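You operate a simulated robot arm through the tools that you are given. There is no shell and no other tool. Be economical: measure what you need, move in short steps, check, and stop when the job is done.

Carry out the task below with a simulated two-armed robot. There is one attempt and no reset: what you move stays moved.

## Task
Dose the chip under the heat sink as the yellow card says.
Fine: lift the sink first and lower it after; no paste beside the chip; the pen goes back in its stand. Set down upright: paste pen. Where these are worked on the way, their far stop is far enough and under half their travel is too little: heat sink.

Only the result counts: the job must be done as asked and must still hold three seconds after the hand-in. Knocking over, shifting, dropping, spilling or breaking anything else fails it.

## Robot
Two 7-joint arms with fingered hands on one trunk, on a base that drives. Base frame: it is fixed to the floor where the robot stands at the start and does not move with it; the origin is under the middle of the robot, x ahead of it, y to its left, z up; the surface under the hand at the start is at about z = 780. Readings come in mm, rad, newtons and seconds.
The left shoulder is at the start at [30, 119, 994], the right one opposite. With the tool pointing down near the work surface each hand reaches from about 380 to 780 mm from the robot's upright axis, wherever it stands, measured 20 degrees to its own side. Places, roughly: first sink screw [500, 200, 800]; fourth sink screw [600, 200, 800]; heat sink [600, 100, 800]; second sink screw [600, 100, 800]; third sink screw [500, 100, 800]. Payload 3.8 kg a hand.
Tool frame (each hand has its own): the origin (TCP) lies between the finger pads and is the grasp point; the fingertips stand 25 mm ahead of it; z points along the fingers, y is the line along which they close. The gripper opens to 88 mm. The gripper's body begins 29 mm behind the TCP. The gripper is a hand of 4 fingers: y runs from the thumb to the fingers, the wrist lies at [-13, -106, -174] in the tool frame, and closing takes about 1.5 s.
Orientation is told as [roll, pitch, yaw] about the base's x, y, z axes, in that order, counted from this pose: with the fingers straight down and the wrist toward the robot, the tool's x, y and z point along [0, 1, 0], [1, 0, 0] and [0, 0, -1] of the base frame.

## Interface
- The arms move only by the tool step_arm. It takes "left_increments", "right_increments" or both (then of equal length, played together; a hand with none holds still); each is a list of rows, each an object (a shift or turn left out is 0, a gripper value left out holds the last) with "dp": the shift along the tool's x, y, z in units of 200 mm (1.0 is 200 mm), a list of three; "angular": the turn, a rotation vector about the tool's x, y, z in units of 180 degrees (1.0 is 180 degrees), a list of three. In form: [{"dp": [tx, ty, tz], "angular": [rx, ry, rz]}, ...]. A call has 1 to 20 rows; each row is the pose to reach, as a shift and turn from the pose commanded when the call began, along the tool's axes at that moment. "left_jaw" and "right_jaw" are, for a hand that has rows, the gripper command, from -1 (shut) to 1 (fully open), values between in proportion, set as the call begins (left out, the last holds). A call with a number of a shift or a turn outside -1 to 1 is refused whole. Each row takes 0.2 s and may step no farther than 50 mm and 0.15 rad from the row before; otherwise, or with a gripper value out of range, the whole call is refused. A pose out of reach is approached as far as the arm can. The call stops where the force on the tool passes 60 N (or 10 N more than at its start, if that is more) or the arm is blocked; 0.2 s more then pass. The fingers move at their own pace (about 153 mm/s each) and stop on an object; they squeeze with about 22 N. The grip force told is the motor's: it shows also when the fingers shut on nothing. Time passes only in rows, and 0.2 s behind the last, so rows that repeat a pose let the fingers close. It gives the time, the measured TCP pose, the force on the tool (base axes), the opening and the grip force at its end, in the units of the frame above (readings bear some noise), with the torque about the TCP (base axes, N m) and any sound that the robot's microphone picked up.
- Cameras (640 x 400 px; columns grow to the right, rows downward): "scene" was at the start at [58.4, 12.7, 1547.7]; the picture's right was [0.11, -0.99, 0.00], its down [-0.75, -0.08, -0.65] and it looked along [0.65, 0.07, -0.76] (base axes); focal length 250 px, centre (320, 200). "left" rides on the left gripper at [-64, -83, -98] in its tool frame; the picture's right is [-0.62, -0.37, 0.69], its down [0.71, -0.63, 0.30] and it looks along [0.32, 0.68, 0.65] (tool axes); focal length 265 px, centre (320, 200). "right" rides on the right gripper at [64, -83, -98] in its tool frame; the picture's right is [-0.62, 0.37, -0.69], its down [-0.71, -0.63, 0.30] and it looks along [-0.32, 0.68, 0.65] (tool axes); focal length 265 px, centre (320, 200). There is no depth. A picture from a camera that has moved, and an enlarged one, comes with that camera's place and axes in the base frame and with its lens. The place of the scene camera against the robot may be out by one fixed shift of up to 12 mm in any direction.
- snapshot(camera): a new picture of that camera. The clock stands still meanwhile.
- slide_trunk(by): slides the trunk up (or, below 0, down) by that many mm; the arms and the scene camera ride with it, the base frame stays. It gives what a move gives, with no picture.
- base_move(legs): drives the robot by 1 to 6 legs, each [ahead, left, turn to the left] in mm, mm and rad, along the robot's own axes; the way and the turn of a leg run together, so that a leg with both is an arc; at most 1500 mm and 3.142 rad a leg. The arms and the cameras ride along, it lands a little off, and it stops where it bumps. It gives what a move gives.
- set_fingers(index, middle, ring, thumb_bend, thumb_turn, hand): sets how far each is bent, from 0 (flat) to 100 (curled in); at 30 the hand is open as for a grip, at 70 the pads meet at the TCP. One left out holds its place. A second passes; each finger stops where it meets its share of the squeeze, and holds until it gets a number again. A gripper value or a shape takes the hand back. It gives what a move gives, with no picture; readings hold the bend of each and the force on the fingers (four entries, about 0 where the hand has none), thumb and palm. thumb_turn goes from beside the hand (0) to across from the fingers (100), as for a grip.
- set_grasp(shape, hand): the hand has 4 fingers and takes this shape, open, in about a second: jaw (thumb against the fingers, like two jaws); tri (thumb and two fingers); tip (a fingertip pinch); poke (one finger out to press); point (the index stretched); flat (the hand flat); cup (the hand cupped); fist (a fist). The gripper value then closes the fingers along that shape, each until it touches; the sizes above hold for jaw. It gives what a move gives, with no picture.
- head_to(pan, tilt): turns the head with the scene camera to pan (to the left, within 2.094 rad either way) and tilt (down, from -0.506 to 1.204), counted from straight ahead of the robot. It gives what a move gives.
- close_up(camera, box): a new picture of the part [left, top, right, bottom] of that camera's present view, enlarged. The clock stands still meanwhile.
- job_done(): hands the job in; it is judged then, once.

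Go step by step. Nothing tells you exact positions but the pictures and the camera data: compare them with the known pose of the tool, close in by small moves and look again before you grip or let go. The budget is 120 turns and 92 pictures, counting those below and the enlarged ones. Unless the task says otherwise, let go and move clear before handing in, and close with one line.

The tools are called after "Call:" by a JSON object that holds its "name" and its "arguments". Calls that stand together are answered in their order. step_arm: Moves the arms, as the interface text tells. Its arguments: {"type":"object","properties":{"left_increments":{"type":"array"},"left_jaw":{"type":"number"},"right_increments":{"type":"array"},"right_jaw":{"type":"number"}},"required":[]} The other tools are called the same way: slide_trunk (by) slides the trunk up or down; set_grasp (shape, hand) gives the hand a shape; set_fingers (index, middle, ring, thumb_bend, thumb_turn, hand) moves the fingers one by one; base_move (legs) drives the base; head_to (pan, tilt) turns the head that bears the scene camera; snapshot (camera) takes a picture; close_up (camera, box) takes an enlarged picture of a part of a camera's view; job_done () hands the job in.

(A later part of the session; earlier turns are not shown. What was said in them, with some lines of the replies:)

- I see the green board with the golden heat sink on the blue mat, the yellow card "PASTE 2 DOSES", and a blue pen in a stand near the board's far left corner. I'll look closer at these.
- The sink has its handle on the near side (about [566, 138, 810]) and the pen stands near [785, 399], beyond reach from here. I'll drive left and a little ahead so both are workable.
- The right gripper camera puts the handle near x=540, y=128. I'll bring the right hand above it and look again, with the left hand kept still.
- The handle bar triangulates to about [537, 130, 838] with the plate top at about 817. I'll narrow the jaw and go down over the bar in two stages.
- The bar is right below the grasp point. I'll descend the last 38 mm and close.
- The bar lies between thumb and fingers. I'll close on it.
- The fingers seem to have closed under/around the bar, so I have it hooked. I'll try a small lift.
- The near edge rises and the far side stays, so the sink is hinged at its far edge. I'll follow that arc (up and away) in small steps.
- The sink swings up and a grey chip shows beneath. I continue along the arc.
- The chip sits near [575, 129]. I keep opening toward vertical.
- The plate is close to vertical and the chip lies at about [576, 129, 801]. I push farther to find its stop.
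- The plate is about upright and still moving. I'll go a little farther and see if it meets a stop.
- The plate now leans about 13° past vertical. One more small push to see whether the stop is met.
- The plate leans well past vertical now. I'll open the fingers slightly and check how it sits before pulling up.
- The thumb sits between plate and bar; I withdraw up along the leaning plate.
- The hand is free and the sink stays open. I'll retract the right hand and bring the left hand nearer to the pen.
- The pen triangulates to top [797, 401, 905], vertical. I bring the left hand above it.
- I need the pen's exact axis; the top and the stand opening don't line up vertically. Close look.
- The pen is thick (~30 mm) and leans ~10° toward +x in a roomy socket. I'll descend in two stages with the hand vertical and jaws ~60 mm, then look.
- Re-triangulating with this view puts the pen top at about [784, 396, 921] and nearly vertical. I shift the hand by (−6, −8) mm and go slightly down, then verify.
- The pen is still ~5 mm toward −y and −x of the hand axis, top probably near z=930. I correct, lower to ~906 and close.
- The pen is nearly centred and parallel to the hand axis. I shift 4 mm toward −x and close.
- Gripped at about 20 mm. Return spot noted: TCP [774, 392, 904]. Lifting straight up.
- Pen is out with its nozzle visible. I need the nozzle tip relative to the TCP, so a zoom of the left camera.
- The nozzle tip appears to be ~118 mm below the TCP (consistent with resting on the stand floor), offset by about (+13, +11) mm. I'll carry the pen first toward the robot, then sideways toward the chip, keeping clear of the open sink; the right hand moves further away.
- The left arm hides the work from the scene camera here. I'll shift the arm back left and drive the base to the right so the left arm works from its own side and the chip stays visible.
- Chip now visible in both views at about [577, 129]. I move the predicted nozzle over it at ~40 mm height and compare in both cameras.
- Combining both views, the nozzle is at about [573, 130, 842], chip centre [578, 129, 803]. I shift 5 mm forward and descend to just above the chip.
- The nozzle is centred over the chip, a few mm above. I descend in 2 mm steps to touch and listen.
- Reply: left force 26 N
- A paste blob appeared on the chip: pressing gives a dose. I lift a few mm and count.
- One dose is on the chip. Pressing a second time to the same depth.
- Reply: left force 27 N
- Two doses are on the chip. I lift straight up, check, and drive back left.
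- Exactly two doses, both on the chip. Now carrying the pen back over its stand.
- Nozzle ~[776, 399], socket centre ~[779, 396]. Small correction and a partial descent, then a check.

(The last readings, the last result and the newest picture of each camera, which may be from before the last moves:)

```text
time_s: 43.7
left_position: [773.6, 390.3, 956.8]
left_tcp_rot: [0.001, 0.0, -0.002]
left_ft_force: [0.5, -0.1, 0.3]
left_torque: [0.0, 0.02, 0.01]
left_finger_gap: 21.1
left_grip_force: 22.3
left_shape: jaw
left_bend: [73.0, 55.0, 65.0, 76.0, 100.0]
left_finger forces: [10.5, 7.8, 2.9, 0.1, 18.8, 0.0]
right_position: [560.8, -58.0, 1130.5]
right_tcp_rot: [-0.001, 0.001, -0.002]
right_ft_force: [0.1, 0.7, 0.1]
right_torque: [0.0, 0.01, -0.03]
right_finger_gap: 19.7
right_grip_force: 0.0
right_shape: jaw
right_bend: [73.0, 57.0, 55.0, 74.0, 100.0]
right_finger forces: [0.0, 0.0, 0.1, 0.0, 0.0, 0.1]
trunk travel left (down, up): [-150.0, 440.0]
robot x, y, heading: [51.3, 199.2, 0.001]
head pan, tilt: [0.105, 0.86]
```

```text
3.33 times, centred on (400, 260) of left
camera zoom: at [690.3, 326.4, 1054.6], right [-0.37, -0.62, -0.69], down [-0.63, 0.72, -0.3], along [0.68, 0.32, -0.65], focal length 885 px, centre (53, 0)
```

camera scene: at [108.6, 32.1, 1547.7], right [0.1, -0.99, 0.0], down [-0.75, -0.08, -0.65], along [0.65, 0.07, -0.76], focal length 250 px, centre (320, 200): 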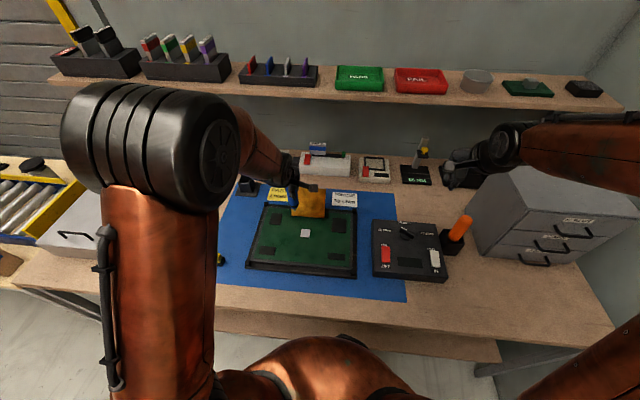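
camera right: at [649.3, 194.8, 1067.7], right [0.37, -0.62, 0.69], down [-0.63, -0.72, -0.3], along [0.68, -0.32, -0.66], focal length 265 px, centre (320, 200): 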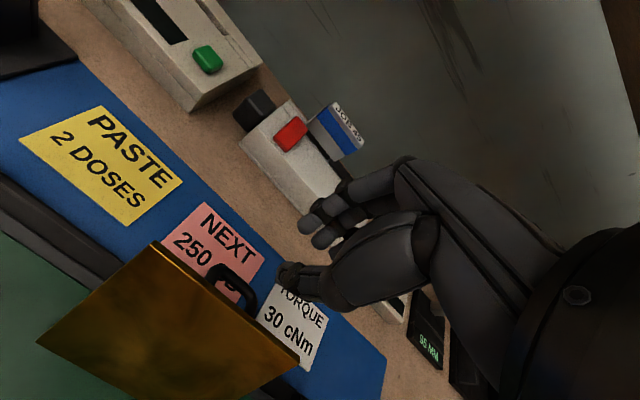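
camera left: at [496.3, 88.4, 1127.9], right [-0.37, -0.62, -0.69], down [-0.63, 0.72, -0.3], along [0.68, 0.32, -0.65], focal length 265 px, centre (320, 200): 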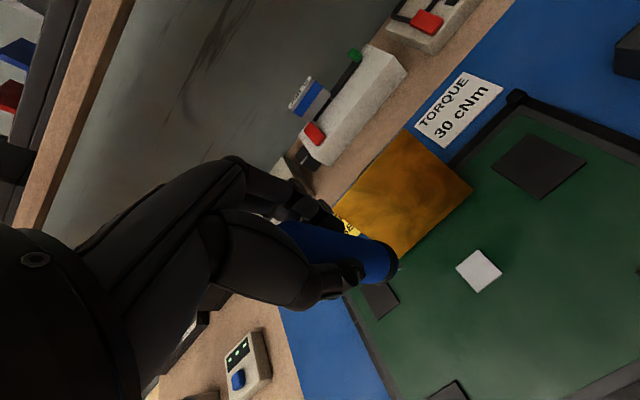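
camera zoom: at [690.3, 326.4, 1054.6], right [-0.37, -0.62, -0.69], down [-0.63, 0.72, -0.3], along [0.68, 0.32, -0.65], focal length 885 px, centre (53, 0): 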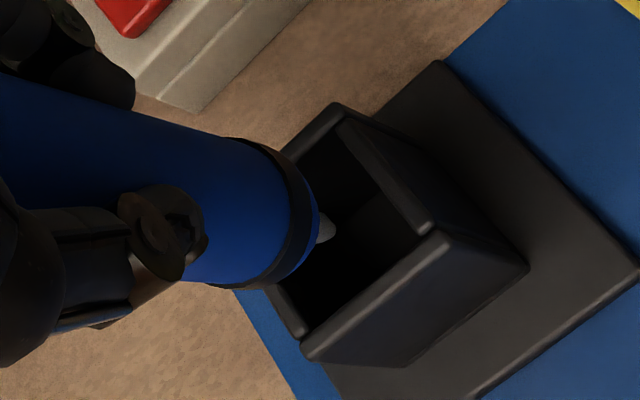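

The nozzle is centred at the socket's mouth. Lowering the pen to its original depth.

Call:
{"name": "step_arm", "arguments": {"left_increments": [{"dp": [0, 0, 0.05]}, {"dp": [0, 0, 0.1]}, {"dp": [0, 0, 0.15]}, {"dp": [0, 0, 0.2]}, {"dp": [0, 0, 0.23]}, {"dp": [0, 0, 0.25]}]}}

Call:
{"name": "close_up", "arguments": {"camera": "scene", "box": [270, 150, 320, 210]}}

```text
time_s: 45.1
left_position: [777.3, 390.1, 919.7]
left_tcp_rot: [0.0, -0.031, 0.001]
left_ft_force: [10.9, 2.1, 43.6]
left_torque: [0.03, -0.35, -0.05]
left_finger_gap: 26.0
left_grip_force: 21.8
left_shape: jaw
left_bend: [73.0, 50.0, 60.0, 83.0, 100.0]
left_finger forces: [17.6, 12.9, 4.6, 0.0, 25.4, 0.0]
right_position: [557.3, -58.6, 1133.1]
right_tcp_rot: [0.001, -0.003, 0.0]
right_ft_force: [0.0, 0.8, -0.3]
right_torque: [0.01, 0.03, 0.01]
right_finger_gap: 19.5
right_grip_force: 0.1
right_shape: jaw
right_bend: [73.0, 57.0, 55.0, 74.0, 100.0]
right_finger forces: [0.0, 0.1, 0.0, 0.0, 0.0, 0.0]
trunk travel left (down, up): [-150.0, 440.0]
robot x, y, heading: [50.1, 197.7, -0.0]
head pan, tilt: [0.105, 0.86]
```

```text
6.67 times, centred on (295, 180) of scene
camera zoom: at [104.6, 210.6, 1548.1], right [0.1, -0.99, 0.0], down [-0.75, -0.08, -0.65], along [0.65, 0.07, -0.76], focal length 1667 px, centre (487, 333)
```

zoom: 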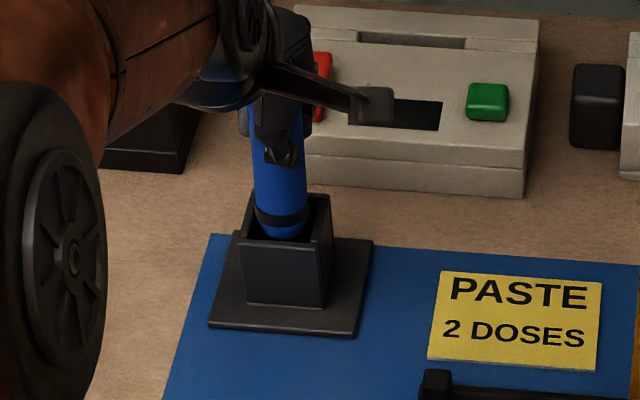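

It's blocked ~15 mm early, so the pen body is catching inside. I back up and look into the socket.

Call:
{"name": "step_arm", "arguments": {"left_increments": [{"dp": [0, 0, -0.03]}, {"dp": [0, 0, -0.06]}, {"dp": [0, 0, -0.09]}, {"dp": [0, 0, -0.09]}]}}

Call:
{"name": "close_up", "arguments": {"camera": "left", "box": [320, 200, 480, 320]}}

Call:
{"name": "close_up", "arguments": {"camera": "scene", "box": [280, 160, 310, 200]}}

```text
time_s: 46.1
left_position: [771.9, 390.6, 925.6]
left_tcp_rot: [-0.001, -0.001, 0.001]
left_ft_force: [6.3, 1.3, 16.9]
left_torque: [0.03, -0.3, -0.01]
left_finger_gap: 23.3
left_grip_force: 22.1
left_shape: jaw
left_bend: [73.0, 52.0, 63.0, 79.0, 100.0]
left_finger forces: [13.6, 10.4, 5.2, 0.0, 19.8, 0.0]
right_position: [558.7, -56.9, 1132.3]
right_tcp_rot: [-0.001, -0.001, -0.004]
right_ft_force: [1.0, -0.2, -0.3]
right_torque: [0.01, -0.01, -0.01]
right_finger_gap: 19.7
right_grip_force: 0.1
right_shape: jaw
right_bend: [73.0, 57.0, 55.0, 74.0, 100.0]
right_finger forces: [0.0, 0.1, 0.1, 0.0, 0.1, 0.1]
trunk travel left (down, up): [-150.0, 440.0]
robot x, y, heading: [53.5, 199.0, -0.006]
head pan, tilt: [0.105, 0.86]
```

```text
3.33 times, centred on (400, 260) of left
camera zoom: at [689.1, 326.1, 1022.5], right [-0.37, -0.62, -0.69], down [-0.63, 0.71, -0.31], along [0.69, 0.32, -0.65], focal length 885 px, centre (53, 0)
```

zoom: 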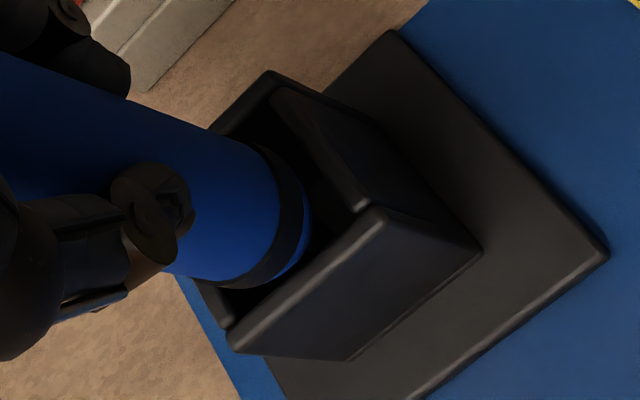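

```text
10.00 times, centred on (295, 180) of scene
camera zoom: at [107.2, 211.5, 1547.7], right [0.1, -0.99, 0.0], down [-0.75, -0.08, -0.65], along [0.65, 0.07, -0.76], focal length 2500 px, centre (570, 400)
```

zoom: 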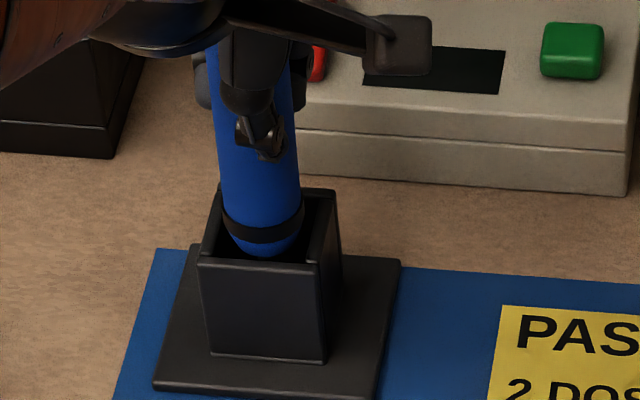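

Force and torque say the pen shoulder is catching the near (−x) rim. I rise 20 mm, shift +5 mm in x, and lower gently again.

Call:
{"name": "step_arm", "arguments": {"left_increments": [{"dp": [0, 0, -0.05]}, {"dp": [0, 0, -0.1]}, {"dp": [0, 0.015, -0.1]}, {"dp": [0, 0.028, -0.1]}, {"dp": [0, 0.028, -0.1]}]}}

Call:
{"name": "close_up", "arguments": {"camera": "left", "box": [320, 200, 480, 320]}}

Call:
{"name": "close_up", "arguments": {"camera": "scene", "box": [280, 160, 310, 200]}}

```text
time_s: 47.3
left_position: [777.3, 390.0, 942.3]
left_tcp_rot: [0.0, 0.001, -0.001]
left_ft_force: [0.3, 0.4, -0.5]
left_torque: [0.0, 0.0, -0.03]
left_finger_gap: 21.4
left_grip_force: 21.7
left_shape: jaw
left_bend: [73.0, 53.0, 65.0, 77.0, 100.0]
left_finger forces: [11.8, 8.7, 3.7, 0.1, 20.4, 0.1]
right_position: [560.4, -56.2, 1131.4]
right_tcp_rot: [-0.001, 0.001, -0.002]
right_ft_force: [-0.6, -0.2, 1.1]
right_torque: [-0.01, -0.01, -0.01]
right_finger_gap: 19.7
right_grip_force: 0.1
right_shape: jaw
right_bend: [73.0, 57.0, 55.0, 74.0, 100.0]
right_finger forces: [0.0, 0.0, 0.0, 0.0, 0.0, 0.1]
trunk travel left (down, up): [-150.0, 440.0]
robot x, y, heading: [47.8, 200.2, -0.001]
head pan, tilt: [0.105, 0.86]
```

```text
3.33 times, centred on (400, 260) of left
camera zoom: at [695.9, 326.5, 1041.6], right [-0.37, -0.62, -0.69], down [-0.63, 0.72, -0.3], along [0.68, 0.32, -0.66], focal length 885 px, centre (53, 0)
```

zoom: 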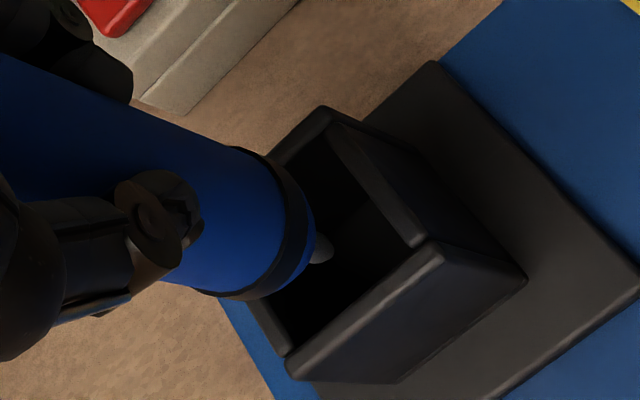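

```text
10.00 times, centred on (295, 180) of scene
camera zoom: at [109.1, 212.1, 1547.6], right [0.1, -0.99, 0.0], down [-0.75, -0.08, -0.65], along [0.65, 0.07, -0.76], focal length 2500 px, centre (570, 400)
```

zoom: 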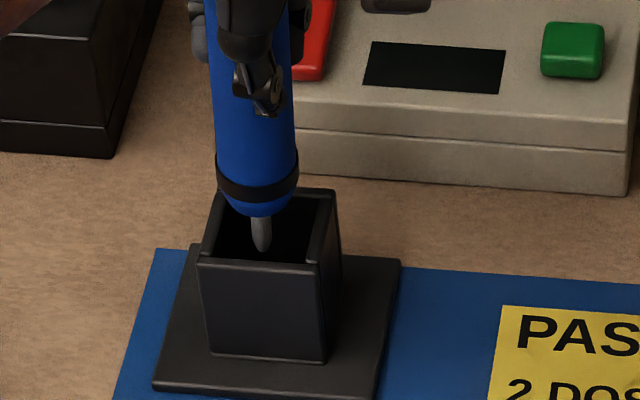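

The clearance is only ~2 mm. After this shift x looks aligned; y needs ~−1.5 mm. Adjust and lower slowly.

Call:
{"name": "step_arm", "arguments": {"left_increments": [{"dp": [-0.008, 0, 0]}, {"dp": [-0.008, 0, 0.03]}, {"dp": [-0.008, 0, 0.06]}, {"dp": [-0.008, 0, 0.09]}, {"dp": [-0.008, 0, 0.12]}]}}

Call:
{"name": "close_up", "arguments": {"camera": "scene", "box": [280, 160, 310, 200]}}

```text
time_s: 48.5
left_position: [778.6, 387.7, 918.2]
left_tcp_rot: [-0.001, 0.0, -0.003]
left_ft_force: [0.2, 0.5, 0.3]
left_torque: [-0.03, 0.0, 0.04]
left_finger_gap: 21.2
left_grip_force: 21.7
left_shape: jaw
left_bend: [73.0, 53.0, 65.0, 77.0, 100.0]
left_finger forces: [11.9, 8.7, 3.6, 0.0, 20.3, 0.1]
right_position: [560.9, -58.5, 1131.8]
right_tcp_rot: [0.0, 0.002, -0.003]
right_ft_force: [0.1, 0.5, -0.1]
right_torque: [0.0, 0.0, -0.01]
right_finger_gap: 19.7
right_grip_force: 0.1
right_shape: jaw
right_bend: [73.0, 57.0, 55.0, 74.0, 100.0]
right_finger forces: [0.1, 0.0, 0.0, 0.0, 0.0, 0.0]
trunk travel left (down, up): [-150.0, 440.0]
robot x, y, heading: [48.2, 197.4, -0.005]
head pan, tilt: [0.105, 0.86]
```

```text
10.00 times, centred on (295, 180) of scene
camera zoom: at [109.1, 212.1, 1547.6], right [0.1, -0.99, 0.0], down [-0.75, -0.08, -0.65], along [0.65, 0.07, -0.76], focal length 2500 px, centre (570, 400)
```

zoom: 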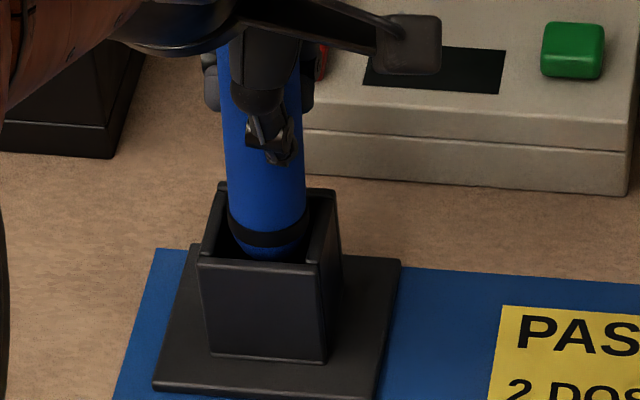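

No contact force now; the pen is going in freely. Continue to the floor.

Call:
{"name": "step_arm", "arguments": {"left_increments": [{"dp": [0, 0, 0.02]}, {"dp": [0, 0, 0.04]}, {"dp": [0, 0, 0.055]}, {"dp": [0, 0, 0.065]}, {"dp": [0, 0, 0.07]}]}}

Call:
{"name": "close_up", "arguments": {"camera": "scene", "box": [280, 160, 310, 200]}}

```text
time_s: 49.7
left_position: [778.0, 386.9, 905.0]
left_tcp_rot: [0.0, 0.001, -0.002]
left_ft_force: [-0.2, 0.1, -0.3]
left_torque: [-0.02, 0.0, 0.02]
left_finger_gap: 21.0
left_grip_force: 22.6
left_shape: jaw
left_bend: [73.0, 53.0, 65.0, 77.0, 100.0]
left_finger forces: [11.7, 8.7, 3.7, 0.0, 20.3, 0.1]
right_position: [560.5, -57.1, 1130.7]
right_tcp_rot: [0.001, 0.002, -0.002]
right_ft_force: [0.2, -0.2, -0.1]
right_torque: [0.01, 0.0, 0.01]
right_finger_gap: 19.7
right_grip_force: 0.0
right_shape: jaw
right_bend: [73.0, 57.0, 55.0, 74.0, 100.0]
right_finger forces: [0.0, 0.0, 0.0, 0.1, 0.1, 0.0]
trunk travel left (down, up): [-150.0, 440.0]
robot x, y, heading: [50.9, 196.1, -0.002]
head pan, tilt: [0.105, 0.86]
```

```text
10.00 times, centred on (295, 180) of scene
camera zoom: at [109.1, 212.0, 1547.6], right [0.1, -0.99, 0.0], down [-0.75, -0.08, -0.65], along [0.65, 0.07, -0.76], focal length 2500 px, centre (570, 400)
```

zoom: 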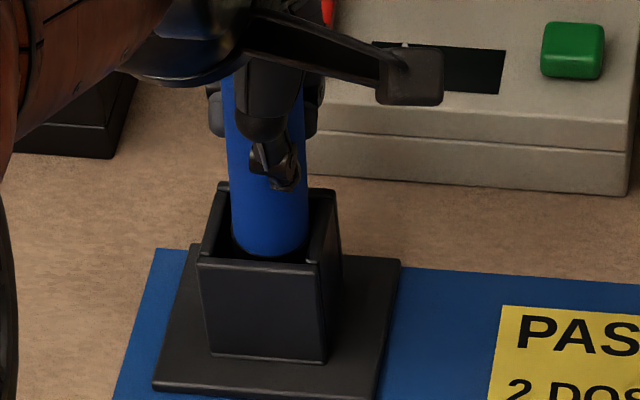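

Near original depth with no contact yet; I creep a few mm more to feel the floor.

Call:
{"name": "step_arm", "arguments": {"left_increments": [{"dp": [0, 0, 0.008]}, {"dp": [0, 0, 0.015]}, {"dp": [0, 0, 0.02]}]}}

```text
time_s: 50.5
left_position: [779.7, 387.4, 903.4]
left_tcp_rot: [0.0, -0.005, -0.002]
left_ft_force: [0.4, 0.0, 6.1]
left_torque: [0.01, -0.03, 0.0]
left_finger_gap: 21.3
left_grip_force: 21.6
left_shape: jaw
left_bend: [73.0, 53.0, 65.0, 77.0, 100.0]
left_finger forces: [11.9, 8.9, 3.9, 0.1, 20.6, 0.1]
right_position: [559.3, -57.3, 1130.6]
right_tcp_rot: [0.0, -0.001, -0.002]
right_ft_force: [0.0, -0.9, -0.5]
right_torque: [-0.01, -0.04, -0.01]
right_finger_gap: 19.8
right_grip_force: 0.0
right_shape: jaw
right_bend: [73.0, 57.0, 55.0, 74.0, 100.0]
right_finger forces: [0.0, 0.0, 0.0, 0.0, 0.0, 0.0]
trunk travel left (down, up): [-150.0, 440.0]
robot x, y, heading: [53.3, 199.4, -0.002]
head pan, tilt: [0.105, 0.86]
```

Light floor contact (6 N): the pen is seated. I open to the previous width, then retract straight up.

Call:
{"name": "step_arm", "arguments": {"left_increments": [{"dp": [0, 0, 0]}, {"dp": [0, 0, 0]}, {"dp": [0, 0, 0]}, {"dp": [0, 0, 0]}], "left_jaw": 0.45}}

Call:
{"name": "step_arm", "arguments": {"left_increments": [{"dp": [0, 0, -0.05]}, {"dp": [0, 0, -0.12]}, {"dp": [0, 0, -0.25]}, {"dp": [0, 0, -0.4]}, {"dp": [0, 0, -0.6]}, {"dp": [0, 0, -0.8]}]}}

Call:
{"name": "close_up", "arguments": {"camera": "scene", "box": [250, 130, 340, 210]}}

```text
time_s: 51.5
left_position: [778.6, 386.5, 900.9]
left_tcp_rot: [-0.001, 0.0, 0.0]
left_ft_force: [-0.1, 0.5, 0.2]
left_torque: [0.02, 0.03, 0.03]
left_finger_gap: 63.3
left_grip_force: 0.0
left_shape: jaw
left_bend: [27.0, 36.0, 33.0, 56.0, 99.0]
left_finger forces: [0.0, 0.0, 0.0, 0.1, 0.0, 0.0]
right_position: [560.4, -57.3, 1130.2]
right_tcp_rot: [-0.001, 0.002, 0.0]
right_ft_force: [-0.2, 0.5, 0.3]
right_torque: [0.02, 0.01, -0.02]
right_finger_gap: 20.0
right_grip_force: 0.0
right_shape: jaw
right_bend: [73.0, 57.0, 55.0, 74.0, 100.0]
right_finger forces: [0.1, 0.0, 0.0, 0.1, 0.1, 0.1]
trunk travel left (down, up): [-150.0, 440.0]
robot x, y, heading: [50.7, 196.2, -0.0]
head pan, tilt: [0.105, 0.86]
```

```text
time_s: 52.9
left_position: [776.8, 388.8, 1061.5]
left_tcp_rot: [0.001, 0.003, -0.001]
left_ft_force: [0.0, -0.5, -0.3]
left_torque: [-0.04, 0.0, -0.02]
left_finger_gap: 63.5
left_grip_force: 0.1
left_shape: jaw
left_bend: [27.0, 36.0, 33.0, 56.0, 99.0]
left_finger forces: [0.0, 0.0, 0.0, 0.0, 0.0, 0.1]
right_position: [561.4, -56.8, 1131.0]
right_tcp_rot: [-0.001, -0.001, -0.002]
right_ft_force: [1.1, 0.3, -0.7]
right_torque: [0.02, -0.02, 0.01]
right_finger_gap: 19.8
right_grip_force: 0.1
right_shape: jaw
right_bend: [73.0, 57.0, 55.0, 74.0, 100.0]
right_finger forces: [0.1, 0.0, 0.1, 0.1, 0.1, 0.0]
trunk travel left (down, up): [-150.0, 440.0]
robot x, y, heading: [48.4, 200.7, -0.006]
head pan, tilt: [0.105, 0.86]
```

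```text
5.00 times, centred on (295, 170) of scene
camera zoom: at [108.4, 211.8, 1547.7], right [0.1, -0.99, 0.0], down [-0.75, -0.08, -0.65], along [0.65, 0.07, -0.76], focal length 1250 px, centre (445, 350)
```

zoom: 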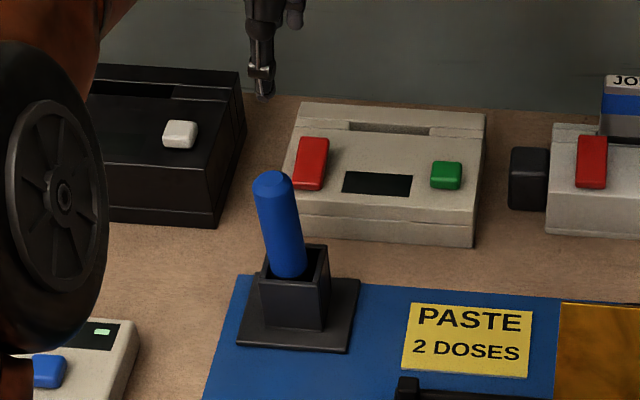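

The pen is back in its stand. Now I retract the left hand and bring the right hand above the open sink's handle.

Call:
{"name": "step_arm", "arguments": {"left_increments": [{"dp": [0.02, -0.1, -0.1]}, {"dp": [0.05, -0.3, -0.15]}, {"dp": [0.1, -0.5, -0.15]}, {"dp": [0.15, -0.7, -0.15]}, {"dp": [0.2, -0.85, -0.15]}, {"dp": [0.25, -0.95, -0.15]}, {"dp": [0.25, -0.95, -0.15]}, {"dp": [0.25, -0.95, -0.15]}], "right_increments": [{"dp": [0.16, 0.14, 0]}, {"dp": [0.32, 0.29, 0]}, {"dp": [0.48, 0.44, 0.02]}, {"dp": [0.64, 0.58, 0.1]}, {"dp": [0.8, 0.73, 0.2]}, {"dp": [0.94, 0.87, 0.3]}, {"dp": [0.94, 0.87, 0.5]}, {"dp": [0.94, 0.87, 0.6]}], "right_jaw": -0.5}}

Call:
{"name": "snapshot", "arguments": {"camera": "right"}}

Call:
{"name": "close_up", "arguments": {"camera": "scene", "box": [300, 160, 420, 270]}}

```text
time_s: 54.7
left_position: [589.0, 439.8, 1090.5]
left_tcp_rot: [-0.001, 0.001, -0.003]
left_ft_force: [0.5, 0.6, 0.2]
left_torque: [0.02, -0.01, 0.02]
left_finger_gap: 63.6
left_grip_force: 0.2
left_shape: jaw
left_bend: [27.0, 36.0, 33.0, 56.0, 99.0]
left_finger forces: [0.0, 0.0, 0.0, 0.0, 0.0, 0.0]
right_position: [734.5, 131.3, 1009.7]
right_tcp_rot: [0.0, 0.0, -0.001]
right_ft_force: [0.4, -0.1, -0.3]
right_torque: [-0.01, 0.0, -0.02]
right_finger_gap: 21.6
right_grip_force: 0.0
right_shape: jaw
right_bend: [74.0, 56.0, 54.0, 74.0, 100.0]
right_finger forces: [0.0, 0.0, 0.1, 0.0, 0.1, 0.0]
trunk travel left (down, up): [-150.0, 440.0]
robot x, y, heading: [46.8, 198.5, -0.0]
head pan, tilt: [0.105, 0.86]
```

```text
22 pictures are left
camera right: at [651.0, 196.4, 1107.9], right [0.37, -0.62, 0.69], down [-0.63, -0.71, -0.3], along [0.68, -0.33, -0.65], focal length 265 px, centre (320, 200)
```

right: 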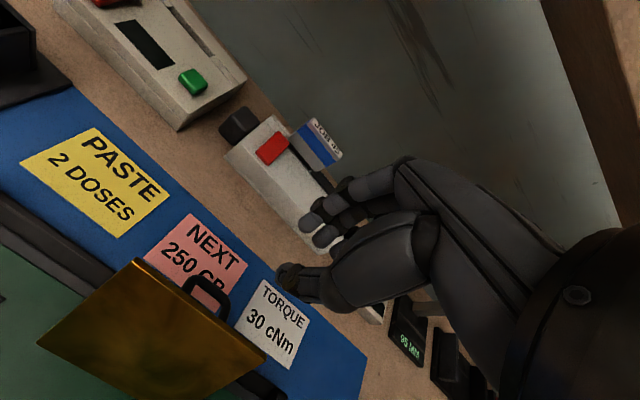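

```text
3.64 times, centred on (360, 215) of scene
camera zoom: at [109.1, 212.6, 1547.6], right [0.1, -0.99, 0.0], down [-0.75, -0.08, -0.65], along [0.65, 0.07, -0.76], focal length 909 px, centre (174, 146)
```

zoom: 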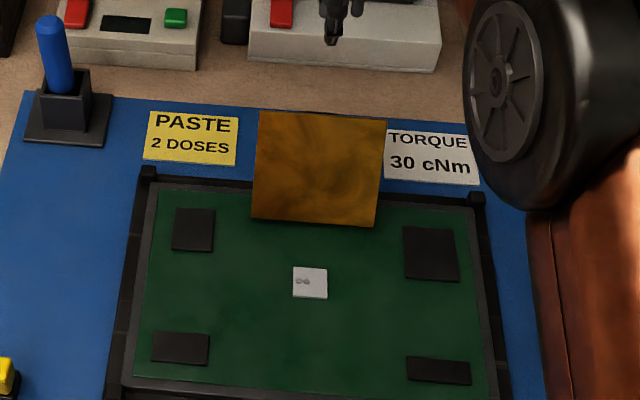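

The handle bar is near [712, 131, 897]. I go back in by reversing the exit path with the same finger gap.

Call:
{"name": "step_arm", "arguments": {"right_increments": [{"dp": [0, 0, 0.1]}, {"dp": [0, 0, 0.2]}, {"dp": [0, -0.04, 0.3]}, {"dp": [0, -0.08, 0.4]}, {"dp": [0, -0.1, 0.45]}, {"dp": [0, -0.12, 0.5]}, {"dp": [0, -0.12, 0.5]}], "right_jaw": -0.55}}

Call:
{"name": "close_up", "arguments": {"camera": "right", "box": [200, 150, 420, 330]}}

```text
time_s: 56.3
left_position: [588.8, 440.2, 1091.9]
left_tcp_rot: [0.0, -0.001, 0.0]
left_ft_force: [0.1, -0.5, 0.2]
left_torque: [0.0, -0.02, 0.01]
left_finger_gap: 63.5
left_grip_force: 0.0
left_shape: jaw
left_bend: [27.0, 36.0, 33.0, 56.0, 99.0]
left_finger forces: [0.0, 0.0, 0.1, 0.0, 0.1, 0.1]
right_position: [713.7, 132.1, 917.1]
right_tcp_rot: [0.002, -0.012, -0.001]
right_ft_force: [13.0, 0.2, 29.5]
right_torque: [0.03, 0.72, -0.07]
right_finger_gap: 15.1
right_grip_force: 0.1
right_shape: jaw
right_bend: [73.0, 57.0, 55.0, 75.0, 100.0]
right_finger forces: [0.0, 0.1, 0.0, 0.1, 47.8, 0.0]
trunk travel left (down, up): [-150.0, 440.0]
robot x, y, heading: [49.0, 198.7, -0.0]
head pan, tilt: [0.105, 0.86]
```

```text
2.22 times, centred on (310, 240) of right
camera zoom: at [629.2, 196.0, 1013.6], right [0.36, -0.62, 0.69], down [-0.63, -0.71, -0.31], along [0.69, -0.32, -0.65], focal length 590 px, centre (342, 111)
```

zoom: 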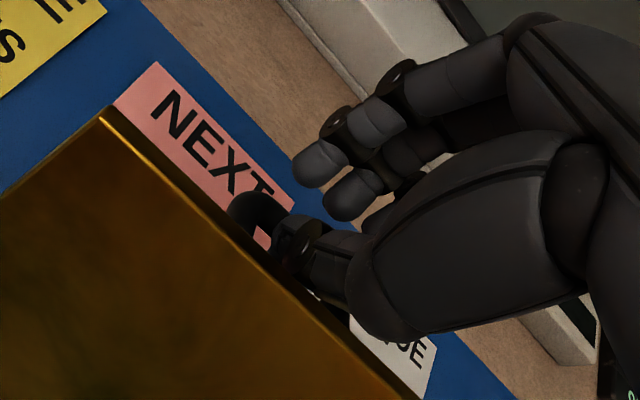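

The thumb met the bar, so I withdraw. Instead I'll straddle plate edge and handle with a wide-open hand and swing the sink back that way.

Call:
{"name": "step_arm", "arguments": {"right_increments": [{"dp": [0, 0.01, -0.05]}, {"dp": [0, 0.04, -0.15]}, {"dp": [0, 0.06, -0.3]}, {"dp": [0, 0.03, -0.42]}, {"dp": [0, -0.03, -0.42]}, {"dp": [0, -0.07, -0.42]}]}}

Call:
{"name": "step_arm", "arguments": {"right_increments": [{"dp": [0, 0, 0]}, {"dp": [0, 0, 0]}, {"dp": [0, 0, 0.05]}, {"dp": [0, 0, 0.1]}], "right_jaw": 0.85}}

Call:
{"name": "snapshot", "arguments": {"camera": "right"}}

```text
time_s: 57.7
left_position: [590.6, 440.0, 1091.9]
left_tcp_rot: [0.0, 0.0, -0.002]
left_ft_force: [0.0, 0.1, 0.2]
left_torque: [-0.01, -0.01, -0.01]
left_finger_gap: 63.4
left_grip_force: 0.1
left_shape: jaw
left_bend: [27.0, 36.0, 33.0, 56.0, 99.0]
left_finger forces: [0.0, 0.0, 0.1, 0.1, 0.1, 0.1]
right_position: [696.6, 130.4, 996.2]
right_tcp_rot: [-0.001, 0.002, -0.001]
right_ft_force: [-0.6, -0.6, -0.2]
right_torque: [-0.01, 0.0, 0.04]
right_finger_gap: 20.0
right_grip_force: 0.0
right_shape: jaw
right_bend: [73.0, 57.0, 55.0, 74.0, 100.0]
right_finger forces: [0.0, 0.0, 0.1, 0.0, 0.0, 0.0]
trunk travel left (down, up): [-150.0, 440.0]
robot x, y, heading: [50.3, 199.2, -0.0]
head pan, tilt: [0.105, 0.86]
```

```text
time_s: 58.7
left_position: [590.7, 438.6, 1090.7]
left_tcp_rot: [-0.001, 0.001, -0.002]
left_ft_force: [0.3, -0.4, -0.1]
left_torque: [-0.01, -0.02, 0.04]
left_finger_gap: 63.5
left_grip_force: 0.0
left_shape: jaw
left_bend: [27.0, 36.0, 33.0, 56.0, 99.0]
left_finger forces: [0.1, 0.0, 0.0, 0.0, 0.0, 0.0]
right_position: [697.0, 131.0, 974.6]
right_tcp_rot: [0.0, 0.0, -0.001]
right_ft_force: [0.5, 0.3, -0.7]
right_torque: [-0.01, -0.01, 0.02]
right_finger_gap: 81.2
right_grip_force: 0.2
right_shape: jaw
right_bend: [31.0, 31.0, 30.0, 31.0, 98.0]
right_finger forces: [0.0, 0.1, 0.0, 0.0, 0.1, 0.1]
trunk travel left (down, up): [-150.0, 440.0]
robot x, y, heading: [53.1, 197.7, -0.001]
head pan, tilt: [0.105, 0.86]
```

```text
19 pictures are left
camera right: at [613.6, 195.2, 1072.5], right [0.37, -0.62, 0.69], down [-0.63, -0.71, -0.3], along [0.68, -0.33, -0.65], focal length 265 px, centre (320, 200)
```

right: 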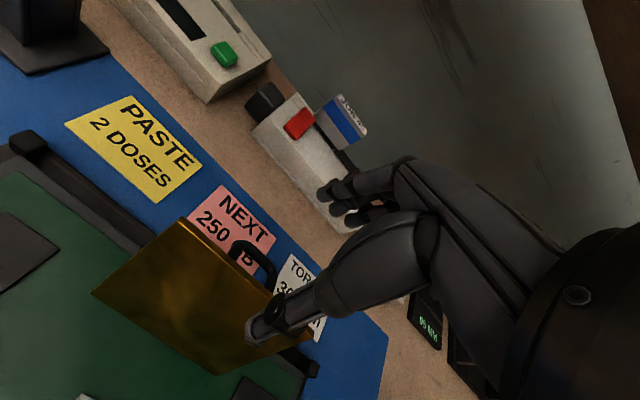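

Geometry looks right: thumb goes on the underside, fingers beyond the bar. Descending to straddle.

Call:
{"name": "step_arm", "arguments": {"right_increments": [{"dp": [0, 0, 0.1]}, {"dp": [0, 0, 0.2]}, {"dp": [0, 0, 0.28]}, {"dp": [0, 0, 0.33]}]}}

Call:
{"name": "snapshot", "arguments": {"camera": "right"}}

```text
time_s: 59.7
left_position: [589.6, 439.0, 1091.2]
left_tcp_rot: [-0.001, -0.001, -0.002]
left_ft_force: [-0.1, -0.4, 0.1]
left_torque: [-0.02, -0.03, 0.0]
left_finger_gap: 63.7
left_grip_force: 0.2
left_shape: jaw
left_bend: [27.0, 36.0, 33.0, 56.0, 99.0]
left_finger forces: [0.0, 0.0, 0.1, 0.0, 0.1, 0.1]
right_position: [696.3, 131.5, 907.4]
right_tcp_rot: [0.0, 0.001, -0.003]
right_ft_force: [0.5, -0.5, 0.8]
right_torque: [0.04, -0.01, 0.01]
right_finger_gap: 81.2
right_grip_force: 0.0
right_shape: jaw
right_bend: [31.0, 31.0, 30.0, 31.0, 98.0]
right_finger forces: [0.1, 0.0, 0.1, 0.1, 0.0, 0.0]
trunk travel left (down, up): [-150.0, 440.0]
robot x, y, heading: [53.2, 202.6, 0.003]
head pan, tilt: [0.105, 0.86]
```

```text
18 pictures are left
camera right: at [613.4, 194.4, 1005.6], right [0.37, -0.62, 0.69], down [-0.63, -0.71, -0.3], along [0.68, -0.33, -0.65], focal length 265 px, centre (320, 200)
```

right: 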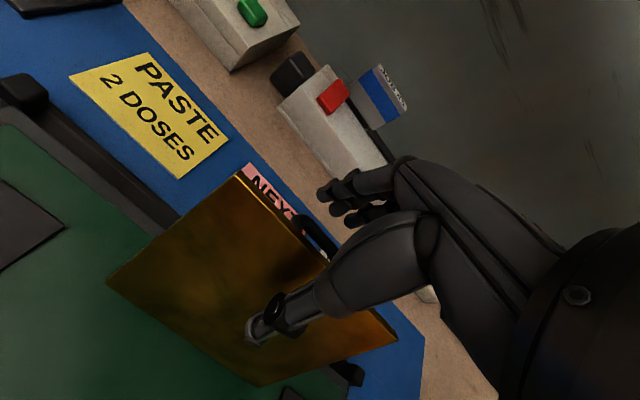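

Thumb is on the near side, fingers beyond the bar. I narrow slightly and pull the sink back along its arc to about vertical.

Call:
{"name": "step_arm", "arguments": {"right_increments": [{"dp": [0, 0, 0]}, {"dp": [0, -0.05, 0]}, {"dp": [0, -0.1, -0.03]}, {"dp": [0, -0.16, -0.06]}, {"dp": [0, -0.217, -0.078]}, {"dp": [0, -0.265, -0.093]}, {"dp": [0, -0.31, -0.103]}, {"dp": [0, -0.36, -0.109]}, {"dp": [0, -0.405, -0.112]}], "right_jaw": 0.4}}

Call:
{"name": "snapshot", "arguments": {"camera": "right"}}

```text
time_s: 61.7
left_position: [590.8, 439.1, 1091.0]
left_tcp_rot: [-0.001, -0.001, 0.0]
left_ft_force: [0.6, -0.2, 0.7]
left_torque: [-0.01, -0.02, -0.01]
left_finger_gap: 63.2
left_grip_force: 0.1
left_shape: jaw
left_bend: [27.0, 36.0, 33.0, 56.0, 99.0]
left_finger forces: [0.0, 0.0, 0.0, 0.1, 0.0, 0.0]
right_position: [616.6, 131.2, 931.5]
right_tcp_rot: [-0.001, 0.003, -0.003]
right_ft_force: [0.0, 0.1, -0.1]
right_torque: [-0.02, 0.01, 0.0]
right_finger_gap: 61.8
right_grip_force: 0.1
right_shape: jaw
right_bend: [27.0, 37.0, 34.0, 58.0, 99.0]
right_finger forces: [0.1, 0.0, 0.0, 0.0, 0.0, 0.0]
trunk travel left (down, up): [-150.0, 440.0]
robot x, y, heading: [55.7, 202.5, -0.001]
head pan, tilt: [0.105, 0.86]
```

```text
17 pictures are left
camera right: at [532.6, 195.6, 1029.6], right [0.37, -0.62, 0.69], down [-0.63, -0.71, -0.3], along [0.68, -0.33, -0.65], focal length 265 px, centre (320, 200)
```

right: 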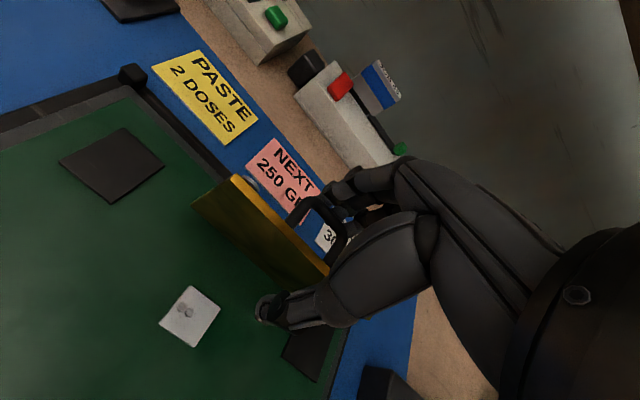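

It swings freely and holds. Continuing down the arc.

Call:
{"name": "step_arm", "arguments": {"right_increments": [{"dp": [0, -0.05, 0.003]}, {"dp": [0, -0.095, 0.01]}, {"dp": [0, -0.145, 0.02]}, {"dp": [0, -0.19, 0.035]}, {"dp": [0, -0.23, 0.05]}, {"dp": [0, -0.26, 0.065]}, {"dp": [0, -0.315, 0.1]}, {"dp": [0, -0.355, 0.13]}, {"dp": [0, -0.39, 0.16]}]}}

Call:
{"name": "snapshot", "arguments": {"camera": "right"}}

```text
time_s: 63.7
left_position: [589.8, 438.8, 1090.0]
left_tcp_rot: [0.0, 0.001, -0.001]
left_ft_force: [0.5, 0.0, -0.1]
left_torque: [0.0, -0.01, 0.02]
left_finger_gap: 63.9
left_grip_force: 0.1
left_shape: jaw
left_bend: [27.0, 36.0, 33.0, 56.0, 99.0]
left_finger forces: [0.0, 0.0, 0.0, 0.0, 0.1, 0.0]
right_position: [536.6, 130.0, 900.1]
right_tcp_rot: [0.0, -0.001, -0.002]
right_ft_force: [-0.2, 0.0, 0.3]
right_torque: [0.01, 0.02, 0.01]
right_finger_gap: 61.9
right_grip_force: 0.2
right_shape: jaw
right_bend: [27.0, 37.0, 34.0, 58.0, 99.0]
right_finger forces: [0.0, 0.0, 0.0, 0.0, 0.0, 0.0]
trunk travel left (down, up): [-150.0, 440.0]
robot x, y, heading: [50.4, 197.6, -0.003]
head pan, tilt: [0.105, 0.86]
```

```text
16 pictures are left
camera right: at [453.7, 194.4, 996.8], right [0.37, -0.62, 0.69], down [-0.63, -0.71, -0.3], along [0.68, -0.33, -0.65], focal length 265 px, centre (320, 200)
```

right: 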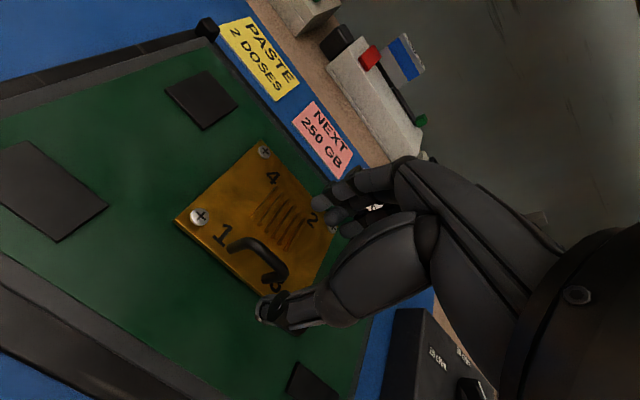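

The sink is down already; the plate looks flat with screw 1 at its original place. I retract upward and verify.

Call:
{"name": "step_arm", "arguments": {"right_increments": [{"dp": [0, 0, -0.2]}, {"dp": [0, 0, -0.4]}, {"dp": [0, 0, -0.6]}, {"dp": [-0.2, 0, -0.75]}, {"dp": [-0.4, 0, -0.9]}, {"dp": [-0.6, 0, -1.0]}, {"dp": [-0.8, 0, -1.0]}, {"dp": [-1.0, 0, -1.0]}]}}

Call:
{"name": "close_up", "arguments": {"camera": "scene", "box": [300, 180, 420, 270]}}

Call:
{"name": "snapshot", "arguments": {"camera": "scene"}}

```text
time_s: 65.5
left_position: [590.6, 438.1, 1090.2]
left_tcp_rot: [0.0, -0.001, -0.001]
left_ft_force: [0.3, -0.4, -0.1]
left_torque: [0.01, 0.01, 0.0]
left_finger_gap: 63.7
left_grip_force: 0.0
left_shape: jaw
left_bend: [27.0, 36.0, 33.0, 56.0, 99.0]
left_finger forces: [0.1, 0.1, 0.0, 0.0, 0.0, 0.1]
right_position: [537.2, -72.0, 1100.6]
right_tcp_rot: [0.001, 0.0, -0.001]
right_ft_force: [-0.7, 0.1, -0.1]
right_torque: [0.01, 0.01, -0.02]
right_finger_gap: 61.8
right_grip_force: 0.1
right_shape: jaw
right_bend: [27.0, 37.0, 34.0, 58.0, 99.0]
right_finger forces: [0.0, 0.0, 0.0, 0.0, 0.0, 0.1]
trunk travel left (down, up): [-150.0, 440.0]
robot x, y, heading: [54.9, 197.8, -0.002]
head pan, tilt: [0.105, 0.86]
```

```text
4.44 times, centred on (360, 225) of scene
camera zoom: at [108.6, 210.8, 1547.7], right [0.1, -0.99, 0.0], down [-0.75, -0.08, -0.65], along [0.65, 0.07, -0.76], focal length 1111 px, centre (142, 89)
```

zoom: 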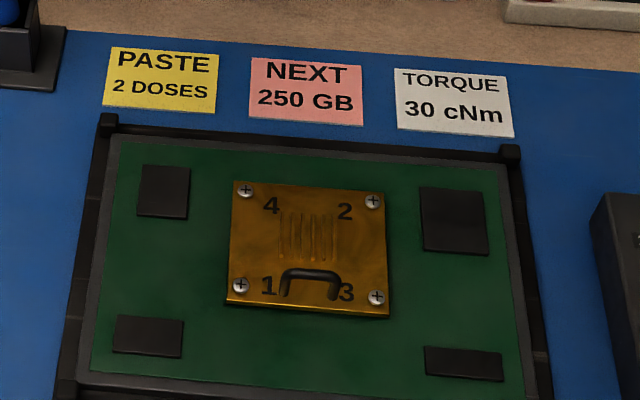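

```text
14 pictures are left
camera scene: at [108.6, 210.8, 1547.7], right [0.1, -0.99, 0.0], down [-0.75, -0.08, -0.65], along [0.65, 0.07, -0.76], focal length 250 px, centre (320, 200)
```

scene: 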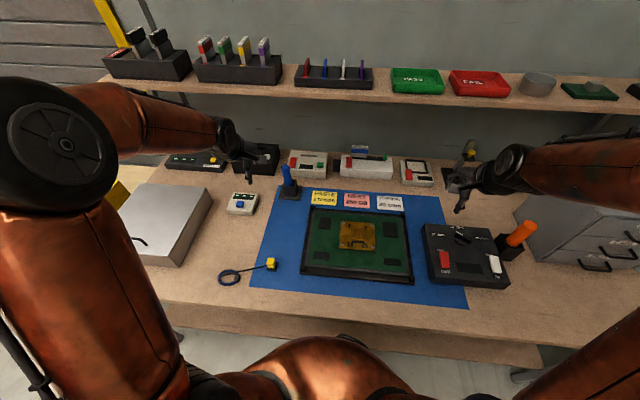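

The sink is flat in its original place, both doses are under it on the chip, the pen stands upright in its stand, and both hands are clear. Handing in.

Call:
{"name": "job_done", "arguments": {}}

```text
The job is handed in.
```

I put two doses of paste on the chip, as the yellow card says, with none beside it. The heat sink is lowered flat again, and the pen is back in its stand.
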